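You operate a simulated robot arm through the tools that you are given. There is no shell and no other tool. Be economical: measure what you need, move in short steps, check, and stop when the job is done.

Carry out the task below with a simulated two-armed robot. There is one attempt and no reset: what you move stays moved.

## Task
Test the stacker's lift up to the HALF band.
Fine: pull the red knob up, switch on, lift, lower right down, switch off.

It is judged by the outcome, as a careful person would: the job done as asked, and still so three seconds after it is handed in. It fails if anything else is knocked over, pushed out of place, dropped, spilled or broken.

## Robot
Two 7-joint arms with fingered hands on one trunk, on a carriage that runs on a rail from [-0.013, 1.623] to [0.002, -0.257] (x, y) and turns from -3.63 to 2.164 rad about z. Base frame: it is fixed where the carriage stands at the start and does not move with it; the origin is on the floor, on the carriage's upright axis, x ahead of it, y to its left, z up. Readings come in m, rad, newtons and seconds.
The left shoulder is at the start at [0.07, 0.188, 1.298], the right one opposite. With the tool pointing down near the work surface each hand reaches from about 0.1 to 0.76 m from the robot's upright axis, wherever it stands, measured 20 degrees to its own side. Places, roughly: blue lift button [0.4, 0.4, 1.2]; brake lever [0.4, 0.6, 0.7]; green lift button [0.4, 0.4, 1.3]; red knob [0.6, 0.2, 0.9]; stacker fork [1.5, 0.4, 0.3]; stacker switch [0.5, 0.2, 0.7]; tall red stacker [0.8, 0.4, 0.5]; yellow cowl button [0.6, 0.6, 0.9]. Payload 4 kg a hand.
The TCP of each hand is the grasp point between the finger pads, 0.026 m short of the fingertips. In the tool frame z runs along the fingers and y along their closing line. Largest opening 0.132 m; the body of the gripper starts 0.073 m behind the TCP. The gripper is a hand of 4 fingers: y runs from the thumb to the fingers, the wrist lies at [0, 0, -0.224] in the tool frame.
Orientation is that of the tool frame in the base frame, as a unit quaternion [w, x, y, z]. With the fingers straight down and closing along the base's y, the tool's x points along the base's -x, its y along +y and its z along -z.

## Interface
- The arms move only by the tool arm_command. It takes "left_motion", "right_motion" or both (then of equal length, played together; a hand with none holds still); each is a list of rows, each a list of 6 numbers: the shift along the tool's x, y, z in units of 40 mm (1.0 is 40 mm), then the turn, a rotation vector about the tool's x, y, z in units of 8 degrees (1.0 is 8 degrees). In form: [[tx, ty, tz, rx, ry, rz], ...]. A call has 1 to 8 rows; each row shifts and turns the commanded pose from where the row before left it, along the tool's axes as they then stand. A call with a number of a shift or a turn outside -1 to 1 is refused whole. Rows are played at 5 a second. More than 0.05 m and 0.15 rad between two rows, and nothing of the call is played. A pose out of reach is approached as far as the arm can. The call stops where the force on the tool passes 40 N (or 10 N more than at its start, if that is more) or the arm is blocked; 0.2 s more then pass. In this call time passes only in rows, and 0.2 s behind the last. The reply holds the time, the measured pose of the TCP, the force on the tool along the base axes, the opening and the grip force, in the units named above and with some noise, with the torque about the TCP (base axes, N m) and any sound that the robot's microphone picked up, and new pictures: "show" is both (left out), scene, wrist or none (wrist: the cameras of the hands that moved).
- Cameras (640 x 400 px; columns grow to the right, rows downward): "scene" is now at [0.1243, 0.0386, 1.5536]; the picture's right is [0.46, -0.89, 0.00], its down [-0.39, -0.20, -0.90] and it looks along [0.80, 0.41, -0.44] (base axes); focal length 214 px, centre (320, 200). "left" rides on the left gripper at [-0.073, 0.006, -0.094] in its tool frame; the picture's right is [-0.08, -1.00, 0.00], its down [0.79, -0.06, -0.62] and it looks along [0.61, -0.05, 0.79] (tool axes); focal length 230 px, centre (320, 200). "right" rides on the right gripper at [0.073, 0.006, -0.094] in its tool frame; the picture's right is [-0.08, 1.00, 0.00], its down [-0.79, -0.06, -0.62] and it looks along [-0.61, -0.05, 0.79] (tool axes); focal length 230 px, centre (320, 200). There is no depth. A picture from a camera that has moved, and an enlarged one, comes with that camera's place and axes in the base frame and with its lens. The place of the scene camera against the robot may be out by one fixed shift of up to 0.018 m in any direction.
- move_column(by): slides the trunk up (or, below 0, down) by that many m; the arms and the scene camera ride with it, the base frame stays. It gives what a move gives, with no picture.
- steer(legs): drives the robot by 1 to 6 legs, each [ahead, left, turn to the left] in m, m and rad, along the robot's own axes; the way and the turn of a leg run together, so that a leg with both is an arc; at most 1.5 m and 3.142 rad a leg. The arms and the cameras ride along, it lands a little off, and it stops where it bumps. It keeps to its track: a leg is cut to what the track allows. It gives what a move gives, and a new picture of the scene camera.
- finger_targets(finger1, finger2, finger3, thumb_bend, hand): sets how far each is bent, from 0 (flat) to 1 (curled in); at 0.3 the hand is open as for a grip, at 0.7 the pads meet at the TCP. One left out holds its place. A second passes; each finger stops where it meets its share of the squeeze, and holds until it gets a number again. It is the only way to open and close the hand. It gives what a move gives, with no picture; readings hold the bend of each and the force on the fingers (four entries, about 0 where the hand has none), thumb and palm.
- head_to(pan, tilt): turns the head with the scene camera to pan (to the left, within 1.501 rad either way) and tilt (down, from -0.506 to 1.204), counted from straight ahead of the robot. It gives what a move gives, and a new picture of the scene camera.
- enlarge(camera, box): a new picture of the part [left, top, right, bottom] of that camera's present view, enlarged. No time passes.
- finish_job(): hands the job in; it is judged then, once.

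Go step by step. Nothing tells you exact positions but the pictures and the camera data: compare them with the known pose of the tool, close in by small moves and look again before you grip or let go. The budget is 120 turns and 260 pictures, counting those below and the enlarged ones. Unless the task says otherwise, let go and move clear before handing in, and close with one line.

The tools are called after "Call:" as a command line: name --argument value ..., lists and objects as JSON in quotes. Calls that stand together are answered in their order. arm_command: Moves the arms, as the interface text tells. Its arguments: {"type":"object","properties":{"left_motion":{"type":"array"},"right_motion":{"type":"array"},"show":{"type":"string","enum":["both","scene","wrist","none"]}},"required":[]} The other tools are called the same way: move_column (by) slides the trunk up or down; finger_targets (finger1, finger2, finger3, thumb_bend, hand) moves the fingers one by one; steer (legs) drives the base; head_to (pan, tilt) turns the head that bears the scene camera; enlarge (camera, box) takes an enlarged picture of a part of a camera's view; finish_job () hands the job in.

At the start:

```text
time_s: 0.0
left_position: [0.3276, 0.3566, 1.5289]
left_orientation: [0.0, 0.0, 1.0, 0.0]
left_ft_force: [-0.6, 1.0, 0.7]
left_torque: [0.0, 0.0, 0.0]
left_opening: 0.1316
left_finger_force: 0.0
left_shape: jaw
left_bend: [0.3, 0.3, 0.3, 0.3]
left_finger forces: [0.0, 0.1, 0.1, 0.0, 0.0, 0.0]
right_position: [0.4845, 0.0072, 1.5296]
right_orientation: [0.0, 0.001, 1.0, 0.0]
right_ft_force: [0.6, -0.1, -0.7]
right_torque: [0.02, 0.03, 0.0]
right_opening: 0.1321
right_finger_force: 0.0
right_shape: jaw
right_bend: [0.3, 0.3, 0.3, 0.3]
right_finger forces: [0.0, 0.0, 0.0, 0.1, 0.0, 0.0]
trunk travel left (down, up): [-0.775, 0.165]
robot x, y, heading: [-0.0012, 0.0001, -0.003]
head pan, tilt: [0.478, 0.456]
```

scene: 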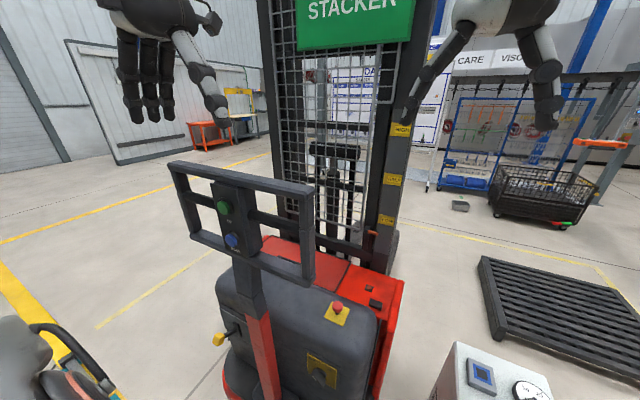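
right: 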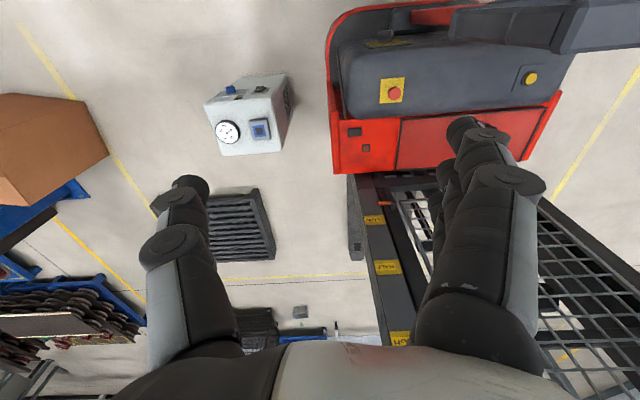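
left: 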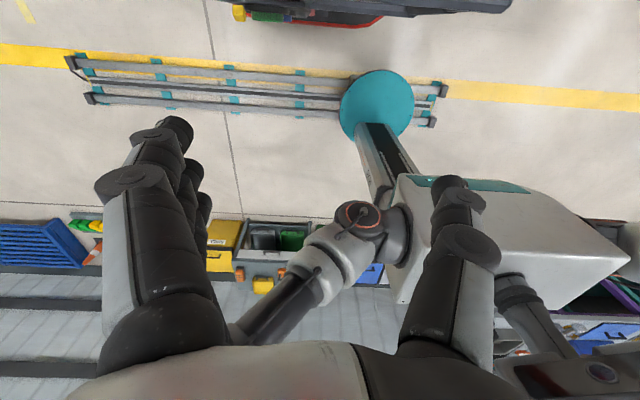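

I see the stacker in front-left with a tiller frame carrying green/blue buttons, a red knob on a yellow plate, a rotary switch, a brake lever and bands on the mast. First I look closer.

Call:
enlarge --camera "scene" --box '[160, 150, 420, 400]'

Call:
enlarge --camera "scene" --box '[250, 0, 450, 240]'

Call:
enlarge --camera "right" --box '[320, 0, 640, 220]'

```text
1.60 times, centred on (290, 275) of scene
camera zoom: at [0.1243, 0.0386, 1.5536], right [0.46, -0.89, 0.0], down [-0.39, -0.2, -0.9], along [0.8, 0.41, -0.44], focal length 343 px, centre (368, 80)
```

zoom: 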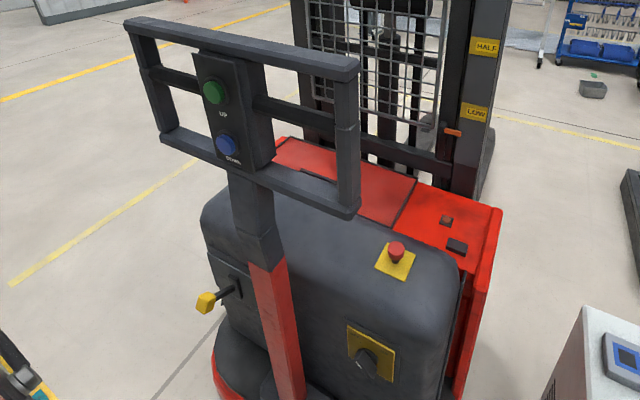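

```text
1.67 times, centred on (350, 120) of scene
camera zoom: at [0.1243, 0.0386, 1.5536], right [0.46, -0.89, 0.0], down [-0.39, -0.2, -0.9], along [0.8, 0.41, -0.44], focal length 358 px, centre (270, 333)
```

zoom: 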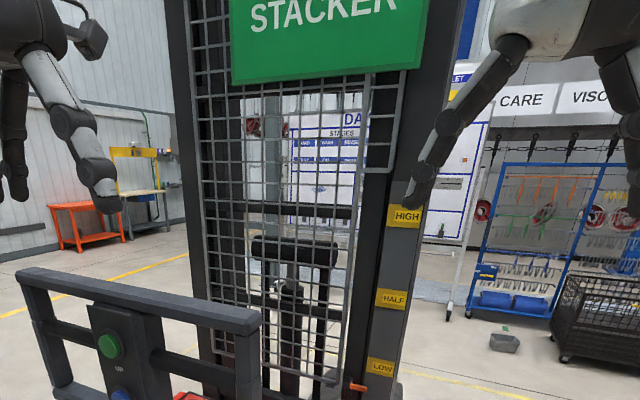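

```text
1.82 times, centred on (480, 110) of right
camera zoom: at [0.4097, 0.013, 1.6232], right [0.08, 1.0, 0.0], down [0.78, -0.06, 0.62], along [0.61, -0.05, -0.79], focal length 418 px, centre (29, 364)
```

zoom: 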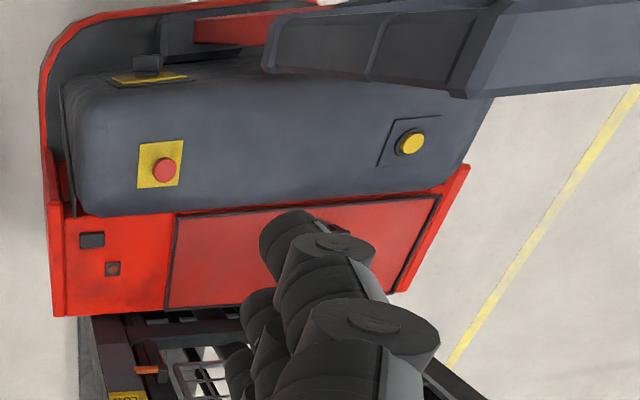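

Red knob triangulates to about [0.592, 0.212, 0.907], handle frame right end at y≈0.22. I check the surroundings on the left before turning the robot slightly.

Call:
head_to --pan 1.4 --tilt 0.5

Call:
head_to --pan 0.35 --tilt 0.75

```text
time_s: 1.2
left_position: [0.3284, 0.3568, 1.5294]
left_orientation: [-0.001, 0.0, 1.0, -0.001]
left_ft_force: [-0.2, 0.3, -0.6]
left_torque: [0.0, -0.03, -0.01]
left_opening: 0.1318
left_finger_force: 0.2
left_shape: jaw
left_bend: [0.3, 0.3, 0.3, 0.3]
left_finger forces: [0.0, 0.0, 0.0, 0.0, 0.0, 0.0]
right_position: [0.4841, 0.0058, 1.5278]
right_orientation: [0.0, 0.001, 1.0, 0.0]
right_ft_force: [0.9, 0.6, 0.0]
right_torque: [0.02, 0.0, 0.02]
right_opening: 0.1319
right_finger_force: 0.1
right_shape: jaw
right_bend: [0.3, 0.3, 0.3, 0.3]
right_finger forces: [0.0, 0.0, 0.0, 0.0, 0.1, 0.0]
trunk travel left (down, up): [-0.775, 0.165]
robot x, y, heading: [-0.0009, 0.0, -0.0]
head pan, tilt: [1.4, 0.499]
camera scene: at [0.0584, 0.0859, 1.5496], right [0.99, -0.17, 0.0], down [-0.08, -0.47, -0.88], along [0.15, 0.87, -0.48], focal length 214 px, centre (320, 200)
```

scene: 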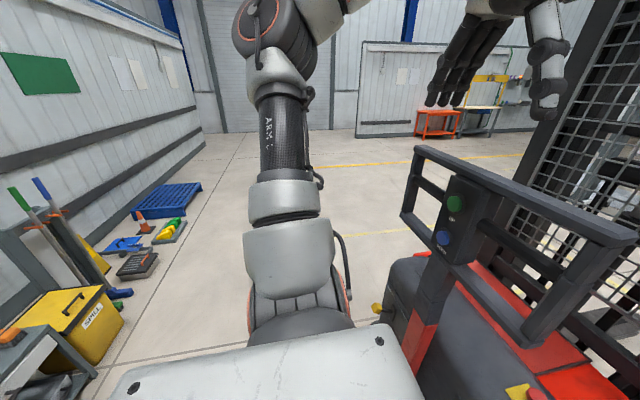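

```text
time_s: 2.5
left_position: [0.328, 0.3563, 1.5287]
left_orientation: [-0.001, 0.0, 1.0, 0.0]
left_ft_force: [-0.5, 0.2, 0.5]
left_torque: [-0.02, 0.0, 0.01]
left_opening: 0.1318
left_finger_force: 0.0
left_shape: jaw
left_bend: [0.3, 0.3, 0.3, 0.3]
left_finger forces: [0.1, 0.1, 0.0, 0.0, 0.0, 0.1]
right_position: [0.4837, 0.0054, 1.5285]
right_orientation: [0.0, 0.001, 1.0, 0.0]
right_ft_force: [-0.6, 0.9, -0.3]
right_torque: [0.0, -0.01, -0.01]
right_opening: 0.1319
right_finger_force: 0.1
right_shape: jaw
right_bend: [0.3, 0.3, 0.3, 0.3]
right_finger forces: [0.0, 0.0, 0.0, 0.0, 0.0, 0.0]
trunk travel left (down, up): [-0.775, 0.165]
robot x, y, heading: [0.0022, -0.0005, -0.004]
head pan, tilt: [0.351, 0.75]
camera scene: at [0.1206, 0.0249, 1.5276], right [0.34, -0.94, 0.0], down [-0.64, -0.23, -0.73], along [0.69, 0.25, -0.68], focal length 214 px, centre (320, 200)
```

scene: 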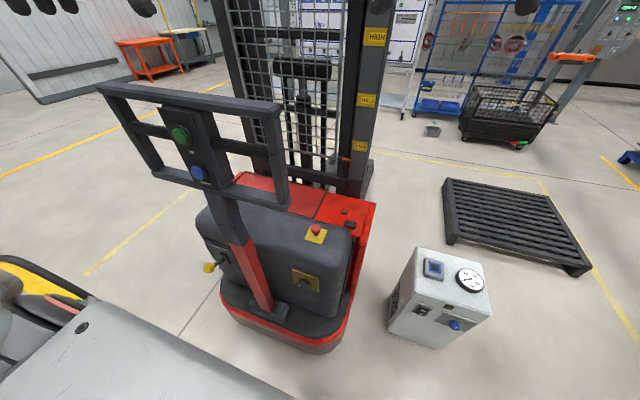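

The handle frame is about vertical at x≈0.40, y 0.19–0.64, z 1.2–1.42; buttons at about [0.39, 0.41, 1.335] (green, UP) and [0.39, 0.41, 1.245] (blue, DOWN). I turn the robot left a little so the right hand can reach the knob well.

Call:
steer --legs '[[0, 0, 0.25]]'

```text
time_s: 3.8
left_position: [0.2302, 0.4257, 1.5285]
left_orientation: [0.0, -0.124, 0.992, 0.001]
left_ft_force: [0.3, -0.1, 0.4]
left_torque: [-0.02, 0.0, 0.03]
left_opening: 0.1319
left_finger_force: 0.0
left_shape: jaw
left_bend: [0.3, 0.3, 0.3, 0.3]
left_finger forces: [0.0, 0.1, 0.0, 0.1, 0.0, 0.0]
right_position: [0.4687, 0.1264, 1.5276]
right_orientation: [0.0, -0.123, 0.992, 0.0]
right_ft_force: [-0.6, -0.8, 0.6]
right_torque: [0.0, -0.01, -0.03]
right_opening: 0.132
right_finger_force: 0.1
right_shape: jaw
right_bend: [0.3, 0.3, 0.3, 0.3]
right_finger forces: [0.0, 0.1, 0.0, 0.0, 0.0, 0.1]
trunk travel left (down, up): [-0.775, 0.165]
robot x, y, heading: [0.0022, 0.0017, 0.249]
head pan, tilt: [0.351, 0.75]
camera scene: at [0.1103, 0.0549, 1.5276], right [0.56, -0.83, 0.0], down [-0.56, -0.38, -0.73], along [0.6, 0.41, -0.68], focal length 214 px, centre (320, 200)
```

scene: 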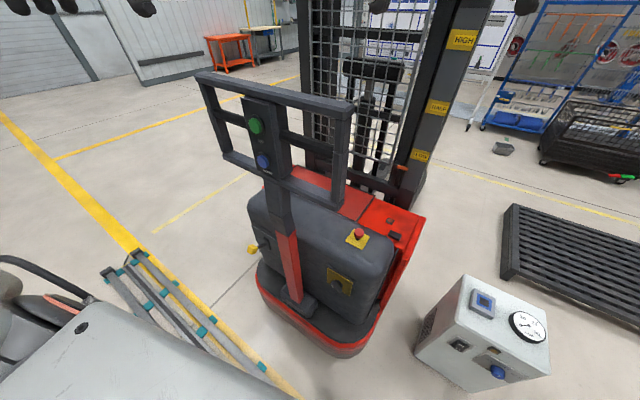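

Clear. Move the right hand ahead and to the right of the handle, then start descending.

Call:
arm_command --right_motion '[[-0.78, -0.68, 0, 0, 0, 0], [-0.78, -0.68, 0, 0, 0, 0], [-0.78, -0.68, 0, 0, 0, 0], [0, 0, 1, 0, 0, 0], [0, 0, 1, 0, 0, 0], [0, 0, 1, 0, 0, 0], [0, 0, 1, 0, 0, 0], [0, 0, 1, 0, 0, 0]]'

Call:
arm_command --right_motion '[[0, 0, 1, 0, 0, 0], [0, 0, 1, 0, 0, 0], [0, 0, 1, 0, 0, 0], [0, 0, 1, 0, 0, 0], [0, 0, 1, 0, 0, 0], [0, 0, 1, 0, 0, 0]]'

```text
time_s: 5.6
left_position: [0.2313, 0.4249, 1.528]
left_orientation: [-0.002, -0.125, 0.992, 0.001]
left_ft_force: [-0.8, 0.0, 0.6]
left_torque: [0.0, 0.04, 0.01]
left_opening: 0.132
left_finger_force: 0.0
left_shape: jaw
left_bend: [0.3, 0.3, 0.3, 0.3]
left_finger forces: [0.0, 0.0, 0.0, 0.0, 0.0, 0.0]
right_position: [0.57, 0.0722, 1.3285]
right_orientation: [0.0, -0.124, 0.992, 0.001]
right_ft_force: [1.1, 0.4, 0.1]
right_torque: [0.01, 0.01, -0.01]
right_opening: 0.1321
right_finger_force: 0.1
right_shape: jaw
right_bend: [0.3, 0.3, 0.3, 0.3]
right_finger forces: [0.0, 0.0, 0.0, 0.0, 0.0, 0.0]
right hand out of reach, approached as far as the arm can: row 3
trunk travel left (down, up): [-0.775, 0.165]
robot x, y, heading: [-0.0003, 0.0005, 0.247]
head pan, tilt: [0.351, 0.75]
camera scene: at [0.1122, 0.0538, 1.5276], right [0.56, -0.83, 0.0], down [-0.56, -0.38, -0.73], along [0.6, 0.41, -0.68], focal length 214 px, centre (320, 200)
camera right: at [0.4971, 0.0614, 1.4226], right [-0.17, 0.99, 0.0], down [0.78, 0.13, 0.62], along [0.61, 0.11, -0.79], focal length 230 px, centre (320, 200)
```

scene: 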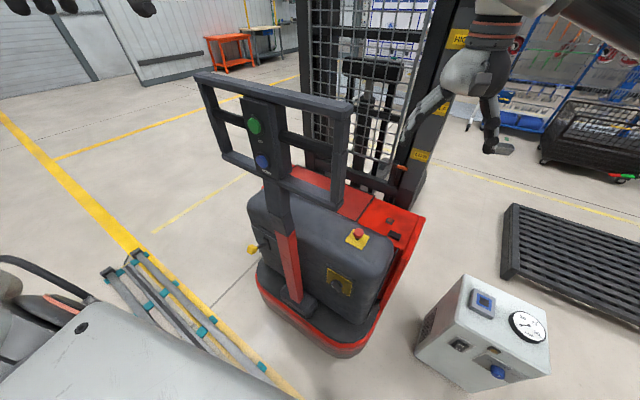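
right: 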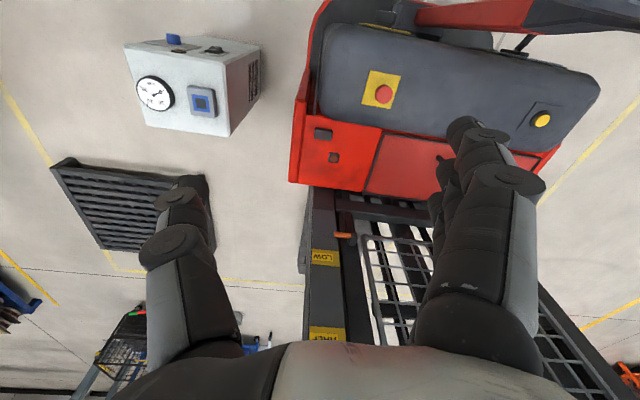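

```text
time_s: 7.0
left_position: [0.2299, 0.4256, 1.528]
left_orientation: [0.0, -0.124, 0.992, 0.001]
left_ft_force: [0.3, 0.9, -0.5]
left_torque: [-0.01, -0.03, -0.01]
left_opening: 0.1317
left_finger_force: 0.2
left_shape: jaw
left_bend: [0.3, 0.3, 0.3, 0.3]
left_finger forces: [0.0, 0.0, 0.0, 0.0, 0.0, 0.0]
right_position: [0.5703, 0.0747, 1.0882]
right_orientation: [0.0, -0.124, 0.992, 0.0]
right_ft_force: [0.2, 0.0, 0.0]
right_torque: [0.02, 0.0, 0.0]
right_opening: 0.1321
right_finger_force: 0.1
right_shape: jaw
right_bend: [0.3, 0.3, 0.3, 0.3]
right_finger forces: [0.0, 0.0, 0.0, 0.1, 0.0, 0.0]
trunk travel left (down, up): [-0.775, 0.165]
robot x, y, heading: [0.0016, 0.0009, 0.253]
head pan, tilt: [0.351, 0.75]
camera scene: at [0.1097, 0.0554, 1.5277], right [0.56, -0.83, 0.0], down [-0.56, -0.39, -0.73], along [0.6, 0.41, -0.68], focal length 214 px, centre (320, 200)
camera right: at [0.4962, 0.0631, 1.1829], right [-0.17, 0.99, 0.0], down [0.78, 0.13, 0.62], along [0.61, 0.11, -0.79], focal length 230 px, centre (320, 200)
```

scene: 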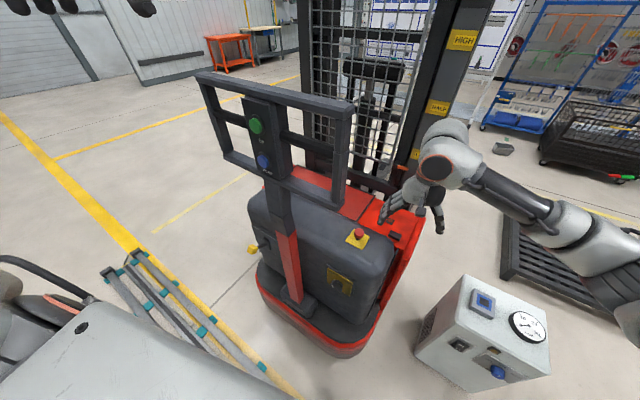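
right: 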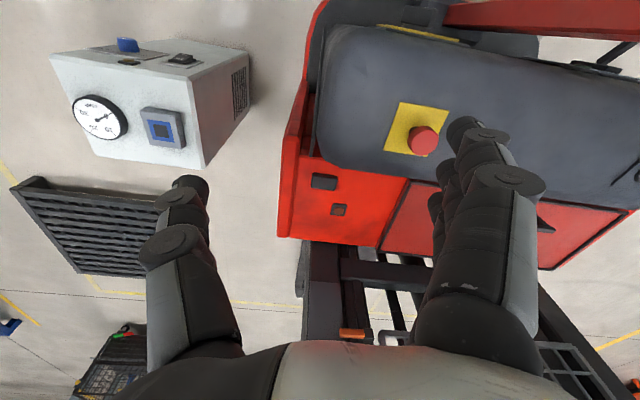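

Knob confirmed at about [0.594, 0.213, 0.907]. Move over it and part of the way down.

Call:
arm_command --right_motion '[[-0.36, 0.8, 0, 0, 0, 0], [-0.36, 0.8, 0, 0, 0, 0], [-0.36, 0.8, 0, 0, 0, 0], [-0.36, 0.8, 0, 0, 0, 0], [0, 0, 0.8, 0, 0, 0], [0, 0, 0.8, 0, 0, 0], [0, 0, 0.8, 0, 0, 0]]'

```text
time_s: 8.6
left_position: [0.2289, 0.4278, 1.5289]
left_orientation: [0.0, -0.125, 0.992, -0.001]
left_ft_force: [-0.2, -0.5, -0.2]
left_torque: [0.01, 0.03, -0.01]
left_opening: 0.1319
left_finger_force: 0.1
left_shape: jaw
left_bend: [0.3, 0.3, 0.3, 0.3]
left_finger forces: [0.0, 0.0, 0.1, 0.0, 0.1, 0.0]
right_position: [0.5921, 0.2127, 0.9931]
right_orientation: [0.0, -0.123, 0.992, 0.0]
right_ft_force: [0.8, 0.4, -0.3]
right_torque: [-0.03, 0.02, 0.01]
right_opening: 0.1319
right_finger_force: 0.0
right_shape: jaw
right_bend: [0.3, 0.3, 0.3, 0.3]
right_finger forces: [0.1, 0.0, 0.0, 0.0, 0.1, 0.0]
trunk travel left (down, up): [-0.775, 0.165]
robot x, y, heading: [-0.0019, 0.0, 0.249]
head pan, tilt: [0.351, 0.75]
camera scene: at [0.1096, 0.0566, 1.5276], right [0.56, -0.83, 0.0], down [-0.56, -0.39, -0.73], along [0.6, 0.41, -0.68], focal length 214 px, centre (320, 200)
camera right: at [0.5194, 0.2017, 1.0871], right [-0.17, 0.99, 0.0], down [0.78, 0.13, 0.62], along [0.61, 0.1, -0.79], focal length 230 px, centre (320, 200)
```

scene: 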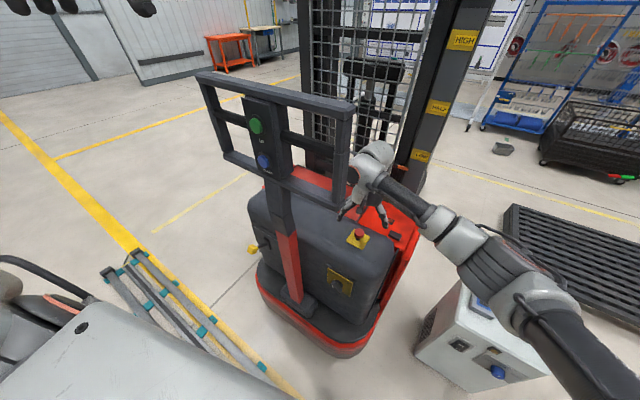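
right: 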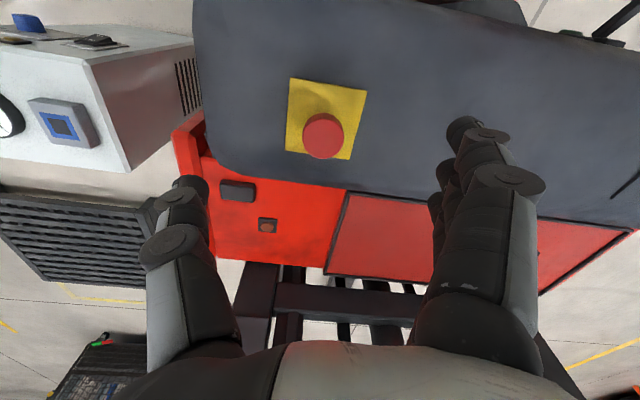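

Knob lies between the fingers at [0.592, 0.216]. Lower to grasp height.

Call:
arm_command --right_motion '[[0, 0.05, 0.8, 0, 0, 0], [0, 0, 0.7, 0, 0, 0], [0, 0, 0.6, 0, 0, 0]]' --show "wrist"

Call:
enlarge --camera "scene" --box '[280, 120, 440, 320]'

```text
time_s: 9.4
left_position: [0.229, 0.4251, 1.5289]
left_orientation: [0.0, -0.124, 0.992, 0.0]
left_ft_force: [-0.4, -0.3, -0.5]
left_torque: [-0.01, 0.01, 0.02]
left_opening: 0.1316
left_finger_force: 0.1
left_shape: jaw
left_bend: [0.3, 0.3, 0.3, 0.3]
left_finger forces: [0.0, 0.0, 0.0, 0.1, 0.1, 0.0]
right_position: [0.5928, 0.2145, 0.9084]
right_orientation: [0.0, -0.124, 0.992, 0.0]
right_ft_force: [-0.9, 0.3, 0.6]
right_torque: [-0.01, -0.03, 0.01]
right_opening: 0.1318
right_finger_force: 0.0
right_shape: jaw
right_bend: [0.3, 0.3, 0.3, 0.3]
right_finger forces: [0.0, 0.0, 0.0, 0.0, 0.0, 0.0]
trunk travel left (down, up): [-0.775, 0.165]
robot x, y, heading: [0.0022, -0.0013, 0.253]
head pan, tilt: [0.351, 0.75]
camera right: at [0.5192, 0.2023, 1.0033], right [-0.17, 0.99, 0.0], down [0.78, 0.13, 0.62], along [0.61, 0.1, -0.79], focal length 230 px, centre (320, 200)
```

right: 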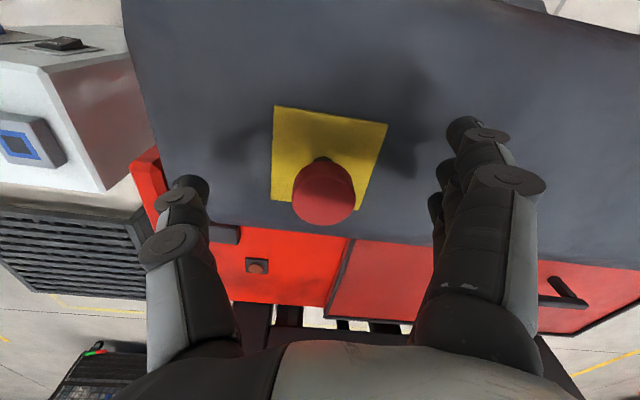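

```text
2.00 times, centred on (360, 220) of scene
camera zoom: at [0.1097, 0.0551, 1.5277], right [0.56, -0.83, 0.0], down [-0.56, -0.39, -0.73], along [0.6, 0.41, -0.68], focal length 429 px, centre (240, 160)
```

zoom: 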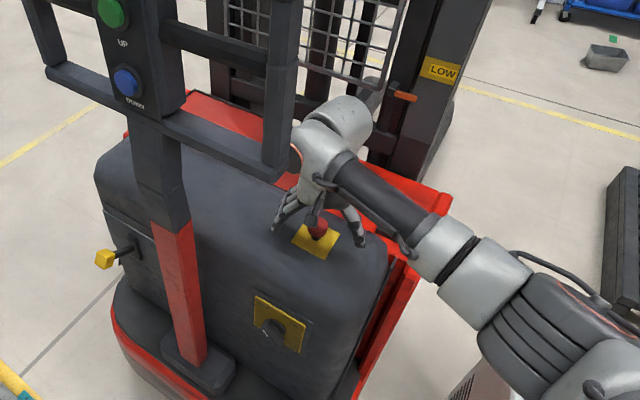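

Knob centre about 8 mm below the TCP; lower slightly and close.

Call:
arm_command --right_motion '[[0, 0.05, 0.2, 0, 0, 0]]' --show "none"

Call:
finger_targets --hand "right" --finger1 0.7 --finger2 0.7 --finger3 0.7 --thumb_bend 0.7

Call:
enlarge --camera "right" --box '[160, 80, 520, 320]'

```text
time_s: 9.8
left_position: [0.2294, 0.426, 1.5279]
left_orientation: [0.0, -0.124, 0.992, -0.001]
left_ft_force: [-0.4, -0.2, -0.1]
left_torque: [0.03, 0.07, 0.01]
left_opening: 0.1321
left_finger_force: 0.0
left_shape: jaw
left_bend: [0.3, 0.3, 0.3, 0.3]
left_finger forces: [0.1, 0.0, 0.0, 0.1, 0.1, 0.0]
right_position: [0.5914, 0.2172, 0.9012]
right_orientation: [0.0, -0.125, 0.992, 0.0]
right_ft_force: [0.0, 0.7, 0.7]
right_torque: [0.04, 0.0, 0.01]
right_opening: 0.1317
right_finger_force: 0.0
right_shape: jaw
right_bend: [0.3, 0.3, 0.3, 0.3]
right_finger forces: [0.0, 0.0, 0.1, 0.0, 0.0, 0.1]
trunk travel left (down, up): [-0.775, 0.165]
robot x, y, heading: [0.0011, -0.0032, 0.25]
head pan, tilt: [0.351, 0.75]
```

```text
time_s: 10.8
left_position: [0.2287, 0.4247, 1.5296]
left_orientation: [0.0, -0.125, 0.992, 0.0]
left_ft_force: [-0.9, 0.3, -0.2]
left_torque: [-0.03, 0.01, -0.02]
left_opening: 0.1319
left_finger_force: 0.0
left_shape: jaw
left_bend: [0.3, 0.3, 0.3, 0.3]
left_finger forces: [0.0, 0.1, 0.0, 0.1, 0.0, 0.0]
right_position: [0.5911, 0.2162, 0.9001]
right_orientation: [0.0, -0.123, 0.992, 0.0]
right_ft_force: [-1.9, -3.5, -3.7]
right_torque: [-0.06, 0.05, 0.04]
right_opening: 0.0237
right_finger_force: 10.2
right_shape: fingers
right_bend: [0.7, 0.63, 0.66, 0.65]
right_finger forces: [0.0, 5.1, 3.0, 0.0, 12.0, 0.0]
trunk travel left (down, up): [-0.775, 0.165]
robot x, y, heading: [-0.0001, -0.001, 0.253]
head pan, tilt: [0.351, 0.75]
```

```text
1.67 times, centred on (340, 200) of right
camera zoom: at [0.5184, 0.2039, 0.995], right [-0.17, 0.99, 0.0], down [0.78, 0.13, 0.62], along [0.61, 0.1, -0.79], focal length 384 px, centre (287, 200)
```

zoom: 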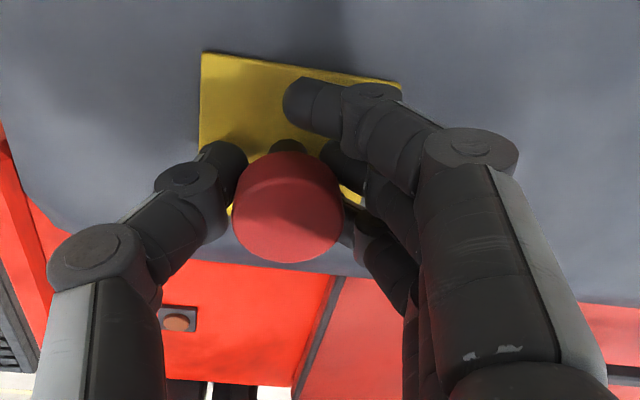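

Gripped under the mushroom head. Pull straight up in small steps.

Call:
arm_command --right_motion '[[0, 0, -0.2, 0, 0, 0], [0, 0, -0.2, 0, 0, 0], [0, 0, -0.2, 0, 0, 0]]' --show "wrist"

```text
time_s: 11.6
left_position: [0.2323, 0.4262, 1.527]
left_orientation: [-0.001, -0.125, 0.992, -0.001]
left_ft_force: [-0.7, 0.5, -0.2]
left_torque: [-0.02, 0.01, -0.03]
left_opening: 0.1316
left_finger_force: 0.1
left_shape: jaw
left_bend: [0.3, 0.3, 0.3, 0.3]
left_finger forces: [0.0, 0.0, 0.0, 0.0, 0.0, 0.1]
right_position: [0.5918, 0.2163, 0.9214]
right_orientation: [-0.003, -0.123, 0.992, -0.001]
right_ft_force: [-6.3, -3.7, -18.5]
right_torque: [-0.12, 0.21, -0.04]
right_opening: 0.0238
right_finger_force: 13.5
right_shape: fingers
right_bend: [0.7, 0.63, 0.66, 0.65]
right_finger forces: [0.0, 8.0, 4.1, 0.0, 14.2, 0.0]
trunk travel left (down, up): [-0.775, 0.165]
robot x, y, heading: [-0.001, -0.0002, 0.25]
head pan, tilt: [0.351, 0.75]
camera right: at [0.5194, 0.2044, 1.0162], right [-0.17, 0.99, 0.0], down [0.78, 0.13, 0.61], along [0.6, 0.1, -0.79], focal length 230 px, centre (320, 200)
```

right: 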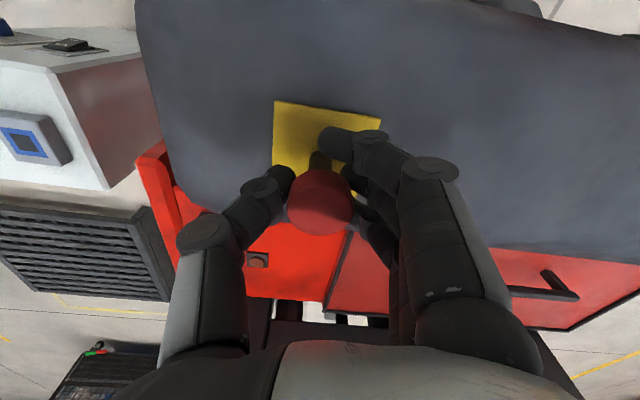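

The knob followed by ~20 mm. Pull a bit more to find the end stop.

Call:
arm_command --right_motion '[[0, 0, -0.12, 0, 0, 0], [0, 0, -0.12, 0, 0, 0]]' --show "wrist"

```text
time_s: 12.2
left_position: [0.2321, 0.4268, 1.5291]
left_orientation: [-0.001, -0.125, 0.992, -0.001]
left_ft_force: [0.4, -0.3, 0.3]
left_torque: [0.0, -0.02, 0.03]
left_opening: 0.1317
left_finger_force: 0.1
left_shape: jaw
left_bend: [0.3, 0.3, 0.3, 0.3]
left_finger forces: [0.0, 0.0, 0.1, 0.0, 0.0, 0.1]
right_position: [0.5944, 0.2183, 0.9336]
right_orientation: [0.001, -0.123, 0.992, 0.0]
right_ft_force: [6.2, -1.9, -10.9]
right_torque: [-0.04, -0.09, -0.02]
right_opening: 0.0253
right_finger_force: 11.1
right_shape: fingers
right_bend: [0.7, 0.6, 0.67, 0.64]
right_finger forces: [0.0, 6.4, 3.8, 0.1, 11.7, 0.1]
trunk travel left (down, up): [-0.775, 0.165]
robot x, y, heading: [-0.0014, 0.0002, 0.247]
head pan, tilt: [0.351, 0.75]
camera right: at [0.5212, 0.205, 1.0291], right [-0.17, 0.99, 0.0], down [0.78, 0.13, 0.62], along [0.61, 0.1, -0.79], focal length 230 px, centre (320, 200)
```

right: 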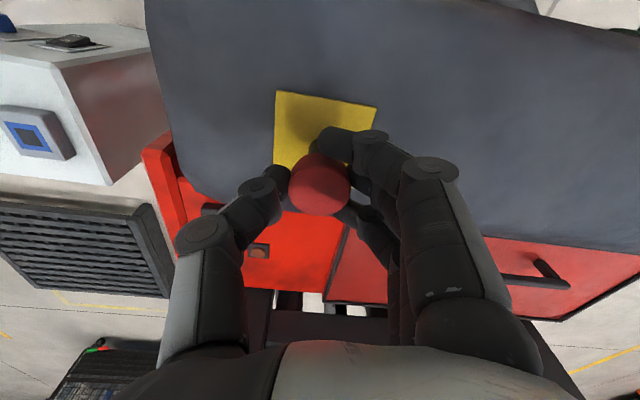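

The knob seems to have reached its stop (it slips in the fingers). Open and back off upward, then check whether it stays up.

Call:
finger_targets --hand "right" --finger1 0.3 --finger2 0.3 --finger3 0.3 --thumb_bend 0.3

Call:
arm_command --right_motion '[[0, 0, -0.7, 0, 0, 0], [0, 0, -0.7, 0, 0, 0]]'

```text
time_s: 13.2
left_position: [0.2297, 0.4264, 1.5276]
left_orientation: [0.0, -0.125, 0.992, 0.0]
left_ft_force: [0.3, 0.0, -1.4]
left_torque: [0.03, 0.04, 0.01]
left_opening: 0.132
left_finger_force: 0.1
left_shape: jaw
left_bend: [0.3, 0.3, 0.3, 0.3]
left_finger forces: [0.0, 0.0, 0.1, 0.0, 0.0, 0.0]
right_position: [0.5916, 0.2174, 0.9345]
right_orientation: [0.0, -0.123, 0.992, 0.0]
right_ft_force: [-0.3, 0.1, 0.0]
right_torque: [0.04, 0.02, 0.0]
right_opening: 0.1356
right_finger_force: 0.1
right_shape: fingers
right_bend: [0.3, 0.3, 0.3, 0.3]
right_finger forces: [0.0, 0.0, 0.0, 0.0, 0.0, 0.1]
trunk travel left (down, up): [-0.775, 0.165]
robot x, y, heading: [-0.0003, -0.0002, 0.247]
head pan, tilt: [0.351, 0.75]
```

```text
time_s: 13.8
left_position: [0.2287, 0.4273, 1.5287]
left_orientation: [0.0, -0.124, 0.992, 0.0]
left_ft_force: [0.4, -0.5, 0.9]
left_torque: [-0.03, 0.01, -0.01]
left_opening: 0.1316
left_finger_force: 0.1
left_shape: jaw
left_bend: [0.3, 0.3, 0.3, 0.3]
left_finger forces: [0.0, 0.0, 0.0, 0.0, 0.0, 0.0]
right_position: [0.5914, 0.2164, 0.9906]
right_orientation: [0.0, -0.123, 0.992, -0.001]
right_ft_force: [0.1, 0.9, -1.0]
right_torque: [-0.02, -0.03, -0.02]
right_opening: 0.1358
right_finger_force: 0.1
right_shape: fingers
right_bend: [0.3, 0.3, 0.3, 0.3]
right_finger forces: [0.0, 0.0, 0.0, 0.0, 0.0, 0.1]
trunk travel left (down, up): [-0.775, 0.165]
robot x, y, heading: [-0.0042, 0.001, 0.247]
head pan, tilt: [0.351, 0.75]
camera scene: at [0.1092, 0.0554, 1.5276], right [0.56, -0.83, 0.0], down [-0.56, -0.39, -0.73], along [0.6, 0.41, -0.68], focal length 214 px, centre (320, 200)
camera right: at [0.5184, 0.2047, 1.0851], right [-0.17, 0.99, 0.0], down [0.78, 0.13, 0.62], along [0.61, 0.1, -0.79], focal length 230 px, centre (320, 200)
```

scene: 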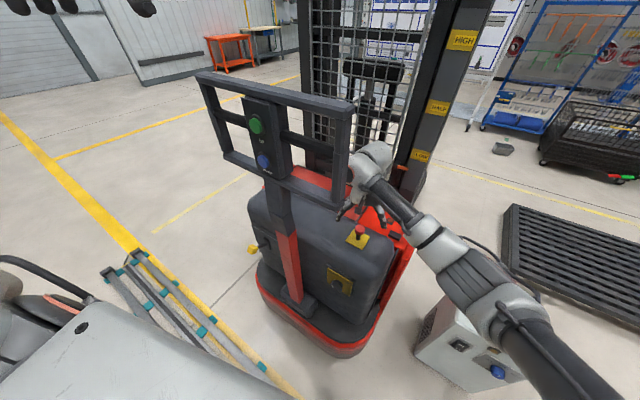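
right: 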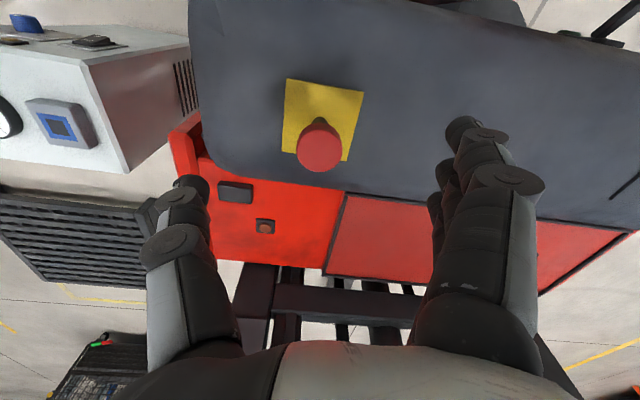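

The knob stays up. Now look at the switch closely.

Call:
enlarge --camera "scene" --box '[310, 250, 374, 290]'

Call:
arm_command --right_motion '[[0, 0, -1, 0, 0, 0], [0, -0.8, 0, 0, 0, 0], [0, -0.8, 0, 0, 0, 0], [0, -0.8, 0, 0, 0, 0], [1, 0, 0, 0, 0, 0], [1, 0, 0, 0, 0, 0], [1, 0, 0, 0, 0, 0], [1, 0, 0, 0, 0, 0]]'

```text
10.00 times, centred on (342, 270) of scene
camera zoom: at [0.1092, 0.0554, 1.5276], right [0.56, -0.83, 0.0], down [-0.56, -0.39, -0.73], along [0.6, 0.41, -0.68], focal length 2145 px, centre (100, -500)
```

zoom: 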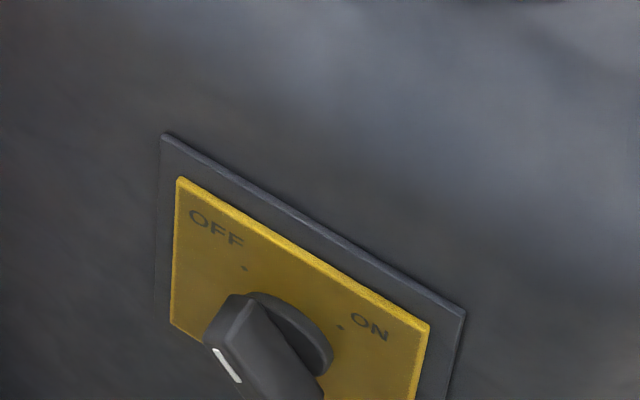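

```text
time_s: 15.6
left_position: [0.228, 0.4242, 1.5291]
left_orientation: [0.001, -0.125, 0.992, 0.0]
left_ft_force: [0.6, 0.4, 0.4]
left_torque: [0.03, -0.02, 0.0]
left_opening: 0.1317
left_finger_force: 0.0
left_shape: jaw
left_bend: [0.3, 0.3, 0.3, 0.3]
left_finger forces: [0.1, 0.0, 0.0, 0.0, 0.0, 0.1]
right_position: [0.4609, 0.0835, 1.0304]
right_orientation: [0.0, -0.124, 0.992, 0.0]
right_ft_force: [0.2, 0.2, 0.0]
right_torque: [0.0, 0.01, 0.04]
right_opening: 0.136
right_finger_force: 0.0
right_shape: fingers
right_bend: [0.3, 0.3, 0.3, 0.3]
right_finger forces: [0.0, 0.0, 0.0, 0.0, 0.0, 0.0]
trunk travel left (down, up): [-0.775, 0.165]
robot x, y, heading: [0.0002, -0.0013, 0.247]
head pan, tilt: [0.351, 0.75]
camera scene: at [0.1086, 0.0548, 1.5277], right [0.56, -0.83, 0.0], down [-0.56, -0.39, -0.73], along [0.6, 0.41, -0.68], focal length 214 px, centre (320, 200)
camera right: at [0.3867, 0.0716, 1.1258], right [-0.17, 0.99, 0.0], down [0.78, 0.13, 0.62], along [0.61, 0.1, -0.79], focal length 230 px, centre (320, 200)
```

scene: 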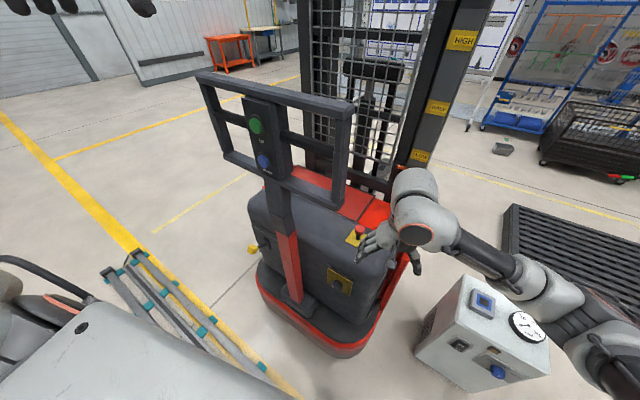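
right: 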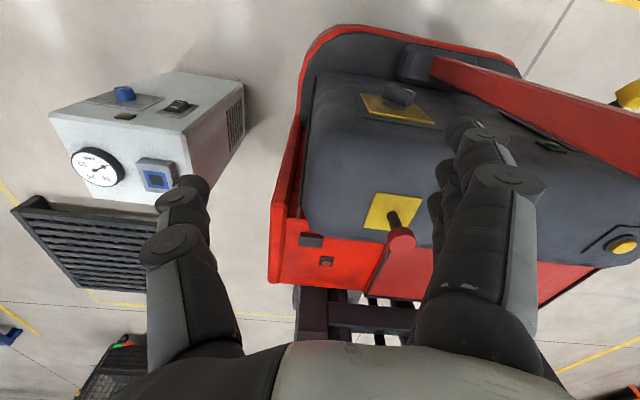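

The rotary switch sits at about [0.46, 0.215, 0.72], OFF at upper left, ON at upper right. I back the hand off and tilt it forward to get a frontal view.

Call:
arm_command --right_motion '[[1, 0, 0, 0, 0, 0], [0.8, 0, 0.6, 0, 0, 0], [0, 0, 0, 0, -1, 0], [0, 0, 0, 0, -1, 0], [0, 0, 0, 0, -1, 0], [0, 0, 0, 0, -1, 0], [0, 0, 0, 0, -1, 0], [0, 0, 0, 0, -1, 0]]'

```text
time_s: 17.4
left_position: [0.2287, 0.4287, 1.528]
left_orientation: [0.0, -0.124, 0.992, -0.001]
left_ft_force: [-0.8, 0.3, -0.1]
left_torque: [-0.03, 0.0, -0.01]
left_opening: 0.1321
left_finger_force: 0.1
left_shape: jaw
left_bend: [0.3, 0.3, 0.3, 0.3]
left_finger forces: [0.0, 0.0, 0.1, 0.0, 0.0, 0.0]
right_position: [0.3911, 0.0672, 1.0068]
right_orientation: [0.404, -0.113, 0.906, 0.05]
right_ft_force: [0.9, 1.1, -0.5]
right_torque: [-0.02, -0.01, 0.01]
right_opening: 0.1358
right_finger_force: 0.2
right_shape: fingers
right_bend: [0.3, 0.3, 0.3, 0.3]
right_finger forces: [0.0, 0.0, 0.0, 0.0, 0.0, 0.0]
trunk travel left (down, up): [-0.775, 0.165]
robot x, y, heading: [-0.0016, -0.0002, 0.25]
head pan, tilt: [0.351, 0.75]
camera scene: at [0.1092, 0.057, 1.5275], right [0.56, -0.83, 0.0], down [-0.56, -0.39, -0.73], along [0.6, 0.41, -0.68], focal length 214 px, centre (320, 200)
camera right: at [0.2731, 0.0444, 1.0158], right [-0.2, 0.98, 0.06], down [0.08, -0.04, 1.0], along [0.98, 0.2, -0.07], focal length 230 px, centre (320, 200)
```

scene: 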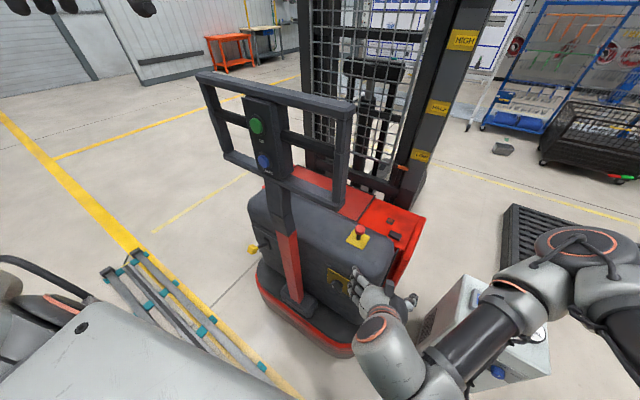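
right: 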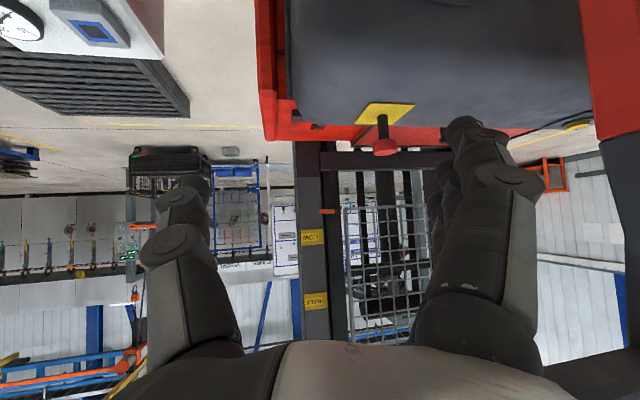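

Camera looks level now; descend 0.25 m to be in front of the switch.

Call:
arm_command --right_motion '[[0.77, 0, 0.7, 0, 0, 0], [0.77, 0, 0.7, 0, 0, 0], [0.77, 0, 0.7, 0, 0, 0], [0.77, 0, 0.7, 0, 0, 0], [0.77, 0, 0.7, 0, 0, 0], [0.77, 0, 0.7, 0, 0, 0]]'

Call:
enlarge --camera "right" --box '[300, 20, 540, 220]'

```text
time_s: 18.8
left_position: [0.2279, 0.4265, 1.5283]
left_orientation: [0.0, -0.124, 0.992, 0.0]
left_ft_force: [-0.2, 0.9, 0.2]
left_torque: [0.0, -0.02, -0.01]
left_opening: 0.1321
left_finger_force: 0.1
left_shape: jaw
left_bend: [0.3, 0.3, 0.3, 0.3]
left_finger forces: [0.0, 0.0, 0.1, 0.0, 0.0, 0.1]
right_position: [0.3906, 0.0667, 0.7559]
right_orientation: [0.404, -0.113, 0.906, 0.049]
right_ft_force: [-0.7, 0.0, 0.4]
right_torque: [-0.04, 0.02, -0.01]
right_opening: 0.136
right_finger_force: 0.1
right_shape: fingers
right_bend: [0.3, 0.3, 0.3, 0.3]
right_finger forces: [0.0, 0.1, 0.1, 0.1, 0.0, 0.0]
trunk travel left (down, up): [-0.775, 0.165]
robot x, y, heading: [0.0019, -0.0013, 0.249]
head pan, tilt: [0.351, 0.75]
camera scene: at [0.1091, 0.055, 1.5278], right [0.56, -0.83, 0.0], down [-0.56, -0.39, -0.73], along [0.6, 0.41, -0.68], focal length 214 px, centre (320, 200)
camera right: at [0.274, 0.0438, 0.7656], right [-0.2, 0.98, 0.06], down [0.08, -0.04, 1.0], along [0.98, 0.2, -0.07], focal length 230 px, centre (320, 200)
```

scene: 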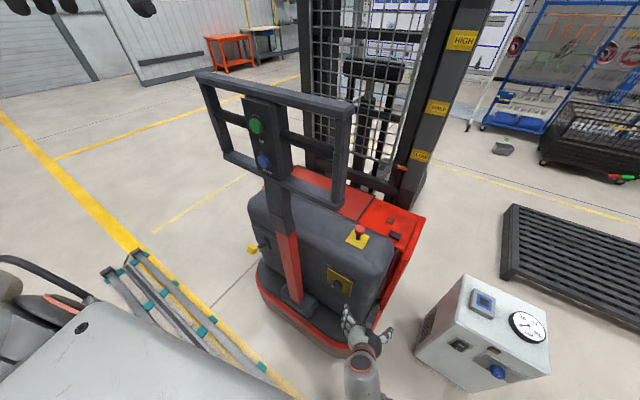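
right: 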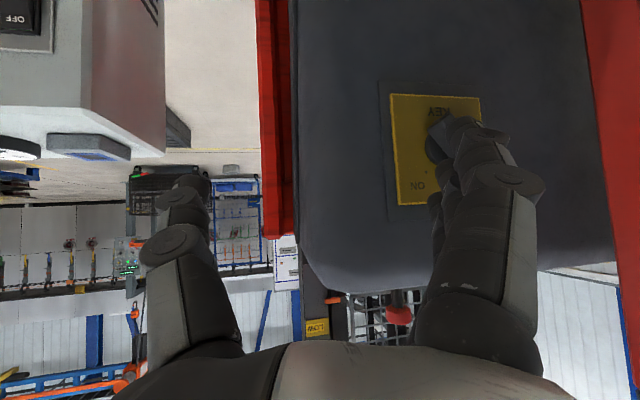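

```text
2.00 times, centred on (420, 120) of right
camera zoom: at [0.274, 0.0438, 0.7656], right [-0.2, 0.98, 0.06], down [0.08, -0.04, 1.0], along [0.98, 0.2, -0.07], focal length 460 px, centre (120, 360)
```

zoom: 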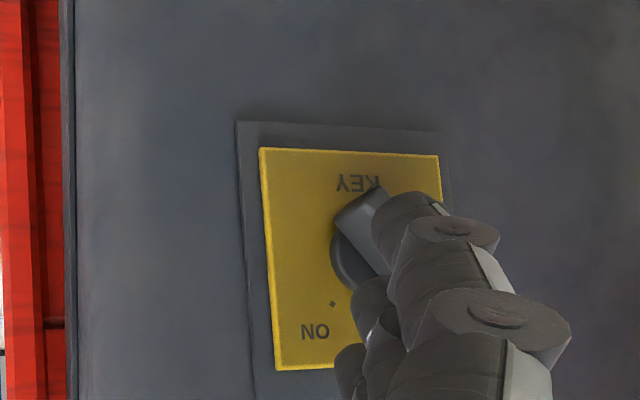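

Shift the hand left along its y so the switch lies between thumb and fingers.

Call:
arm_command --right_motion '[[0, 0.9, 0, 0, 0, 0], [0, 0.9, 0, 0, 0, 0], [0, 0.9, 0, 0, 0, 0], [0, 0.8, 0, 0, 0, 0]]'

Call:
enlarge --camera "right" --box '[200, 20, 440, 220]'

```text
time_s: 19.8
left_position: [0.227, 0.4267, 1.5274]
left_orientation: [0.0, -0.125, 0.992, -0.001]
left_ft_force: [-0.8, 0.0, -0.7]
left_torque: [-0.02, 0.0, 0.03]
left_opening: 0.1315
left_finger_force: 0.1
left_shape: jaw
left_bend: [0.3, 0.3, 0.3, 0.3]
left_finger forces: [0.0, 0.0, 0.0, 0.0, 0.0, 0.0]
right_position: [0.3577, 0.2045, 0.757]
right_orientation: [0.404, -0.113, 0.906, 0.049]
right_ft_force: [0.2, -0.1, -0.2]
right_torque: [-0.01, -0.02, 0.02]
right_opening: 0.1359
right_finger_force: 0.0
right_shape: fingers
right_bend: [0.3, 0.3, 0.3, 0.3]
right_finger forces: [0.0, 0.0, 0.0, 0.1, 0.0, 0.1]
trunk travel left (down, up): [-0.775, 0.165]
robot x, y, heading: [0.0008, 0.0003, 0.254]
head pan, tilt: [0.351, 0.75]
camera scene: at [0.1086, 0.0569, 1.5276], right [0.56, -0.83, 0.0], down [-0.56, -0.39, -0.73], along [0.6, 0.41, -0.68], focal length 214 px, centre (320, 200)
camera right: at [0.2398, 0.1812, 0.766], right [-0.19, 0.98, 0.06], down [0.08, -0.04, 1.0], along [0.98, 0.2, -0.07], focal length 230 px, centre (320, 200)
```

scene: 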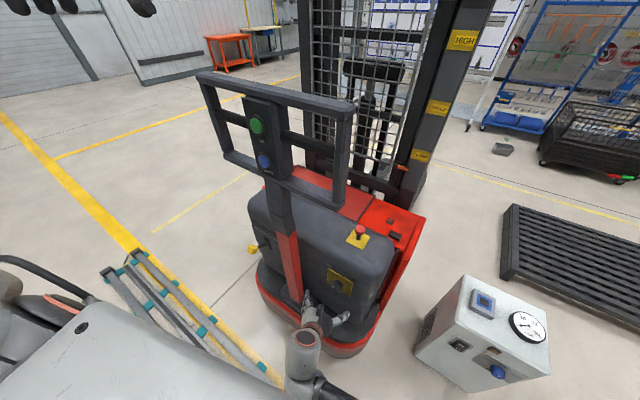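
right: 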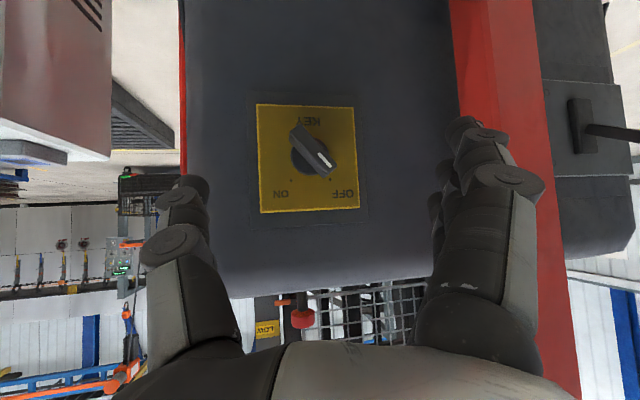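

```text
2.00 times, centred on (320, 120) of right
camera zoom: at [0.2398, 0.1812, 0.766], right [-0.19, 0.98, 0.06], down [0.08, -0.04, 1.0], along [0.98, 0.2, -0.07], focal length 460 px, centre (320, 360)
```

zoom: 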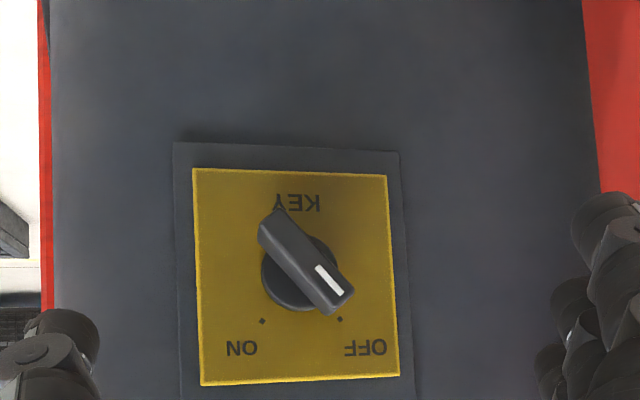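

Clear frontal view (upside down): pointer at OFF, about 85° to turn clockwise to ON. I level the hand with the switch axis: yaw straight and pitch flatter.

Call:
arm_command --right_motion '[[0, 0, -0.3, 0.65, 0, 0.58], [0, 0, -0.3, 0.65, 0, 0.58], [0, 0, 0, 0, -1, 0], [0, 0, 0, 0, -1, 0], [0, 0, 0, 0, -1, 0]]'

```text
time_s: 21.2
left_position: [0.229, 0.4259, 1.5285]
left_orientation: [-0.001, -0.125, 0.992, 0.0]
left_ft_force: [-0.2, 0.0, -0.9]
left_torque: [-0.03, 0.03, 0.01]
left_opening: 0.1317
left_finger_force: 0.1
left_shape: jaw
left_bend: [0.3, 0.3, 0.3, 0.3]
left_finger forces: [0.1, 0.0, 0.0, 0.0, 0.0, 0.0]
right_position: [0.3612, 0.1542, 0.7478]
right_orientation: [0.6, -0.021, 0.799, -0.035]
right_ft_force: [0.0, -0.6, -0.4]
right_torque: [0.02, 0.01, -0.01]
right_opening: 0.1361
right_finger_force: 0.0
right_shape: fingers
right_bend: [0.3, 0.3, 0.3, 0.3]
right_finger forces: [0.1, 0.0, 0.0, 0.1, 0.0, 0.0]
trunk travel left (down, up): [-0.775, 0.165]
robot x, y, heading: [-0.0025, -0.0045, 0.25]
head pan, tilt: [0.351, 0.75]
stopped in row 5 (right hand): the arm was blocked; the commanded pose is now the measured one
camera scene: at [0.1096, 0.0549, 1.5276], right [0.56, -0.83, 0.0], down [-0.56, -0.39, -0.73], along [0.6, 0.41, -0.68], focal length 214 px, centre (320, 200)
camera right: at [0.2497, 0.1572, 0.7034], right [0.03, 1.0, -0.01], down [-0.37, 0.02, 0.93], along [0.93, -0.03, 0.37], focal length 230 px, centre (320, 200)
```

scene: 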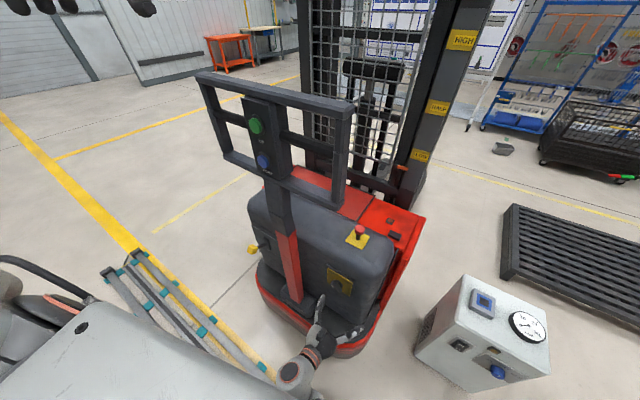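
right: 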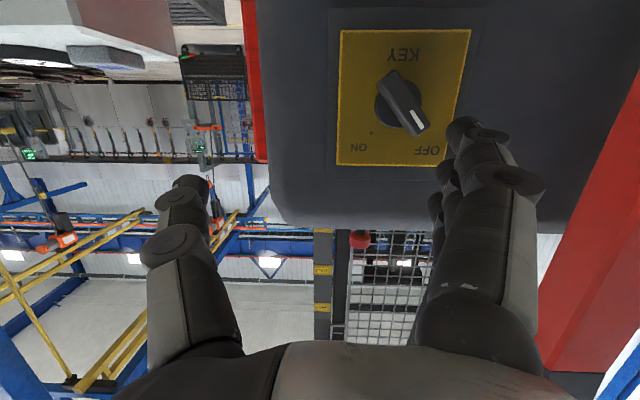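

The arm stopped there (cramped), but the orientation is usable. I move forward and left to a pre-grasp in front of the switch (~[0.48, 0.22, 0.71] plate centre).

Call:
arm_command --right_motion '[[0.2, 0, 0.7, 0, 0, 0], [0.12, 0.8, 0, 0, 0, 0], [0.12, 0.78, 0, 0, 0, 0]]' --show "wrist"

```text
time_s: 21.9
left_position: [0.2307, 0.4239, 1.5286]
left_orientation: [0.0, -0.124, 0.992, 0.0]
left_ft_force: [0.8, -0.4, -0.4]
left_torque: [0.01, 0.0, -0.03]
left_opening: 0.1316
left_finger_force: 0.1
left_shape: jaw
left_bend: [0.3, 0.3, 0.3, 0.3]
left_finger forces: [0.0, 0.0, 0.1, 0.0, 0.0, 0.0]
right_position: [0.4196, 0.0603, 0.6494]
right_orientation: [0.607, -0.071, 0.78, -0.13]
right_ft_force: [-1.2, 0.1, -0.1]
right_torque: [-0.02, -0.01, 0.0]
right_opening: 0.1361
right_finger_force: 0.1
right_shape: fingers
right_bend: [0.3, 0.3, 0.3, 0.3]
right_finger forces: [0.0, 0.0, 0.0, 0.0, 0.1, 0.0]
trunk travel left (down, up): [-0.775, 0.165]
robot x, y, heading: [-0.0004, -0.0014, 0.248]
head pan, tilt: [0.351, 0.75]
stopped in row 3 (right hand): the arm was blocked; the commanded pose is now the measured one
camera right: at [0.3105, 0.0575, 0.6015], right [0.07, 0.97, -0.22], down [-0.4, 0.23, 0.89], along [0.91, 0.03, 0.41], focal length 230 px, centre (320, 200)
```

right: 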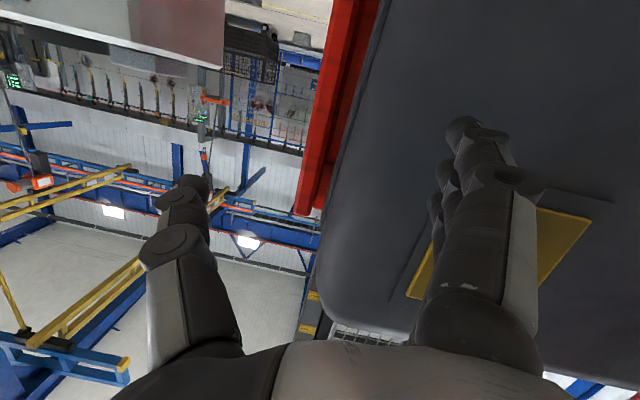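

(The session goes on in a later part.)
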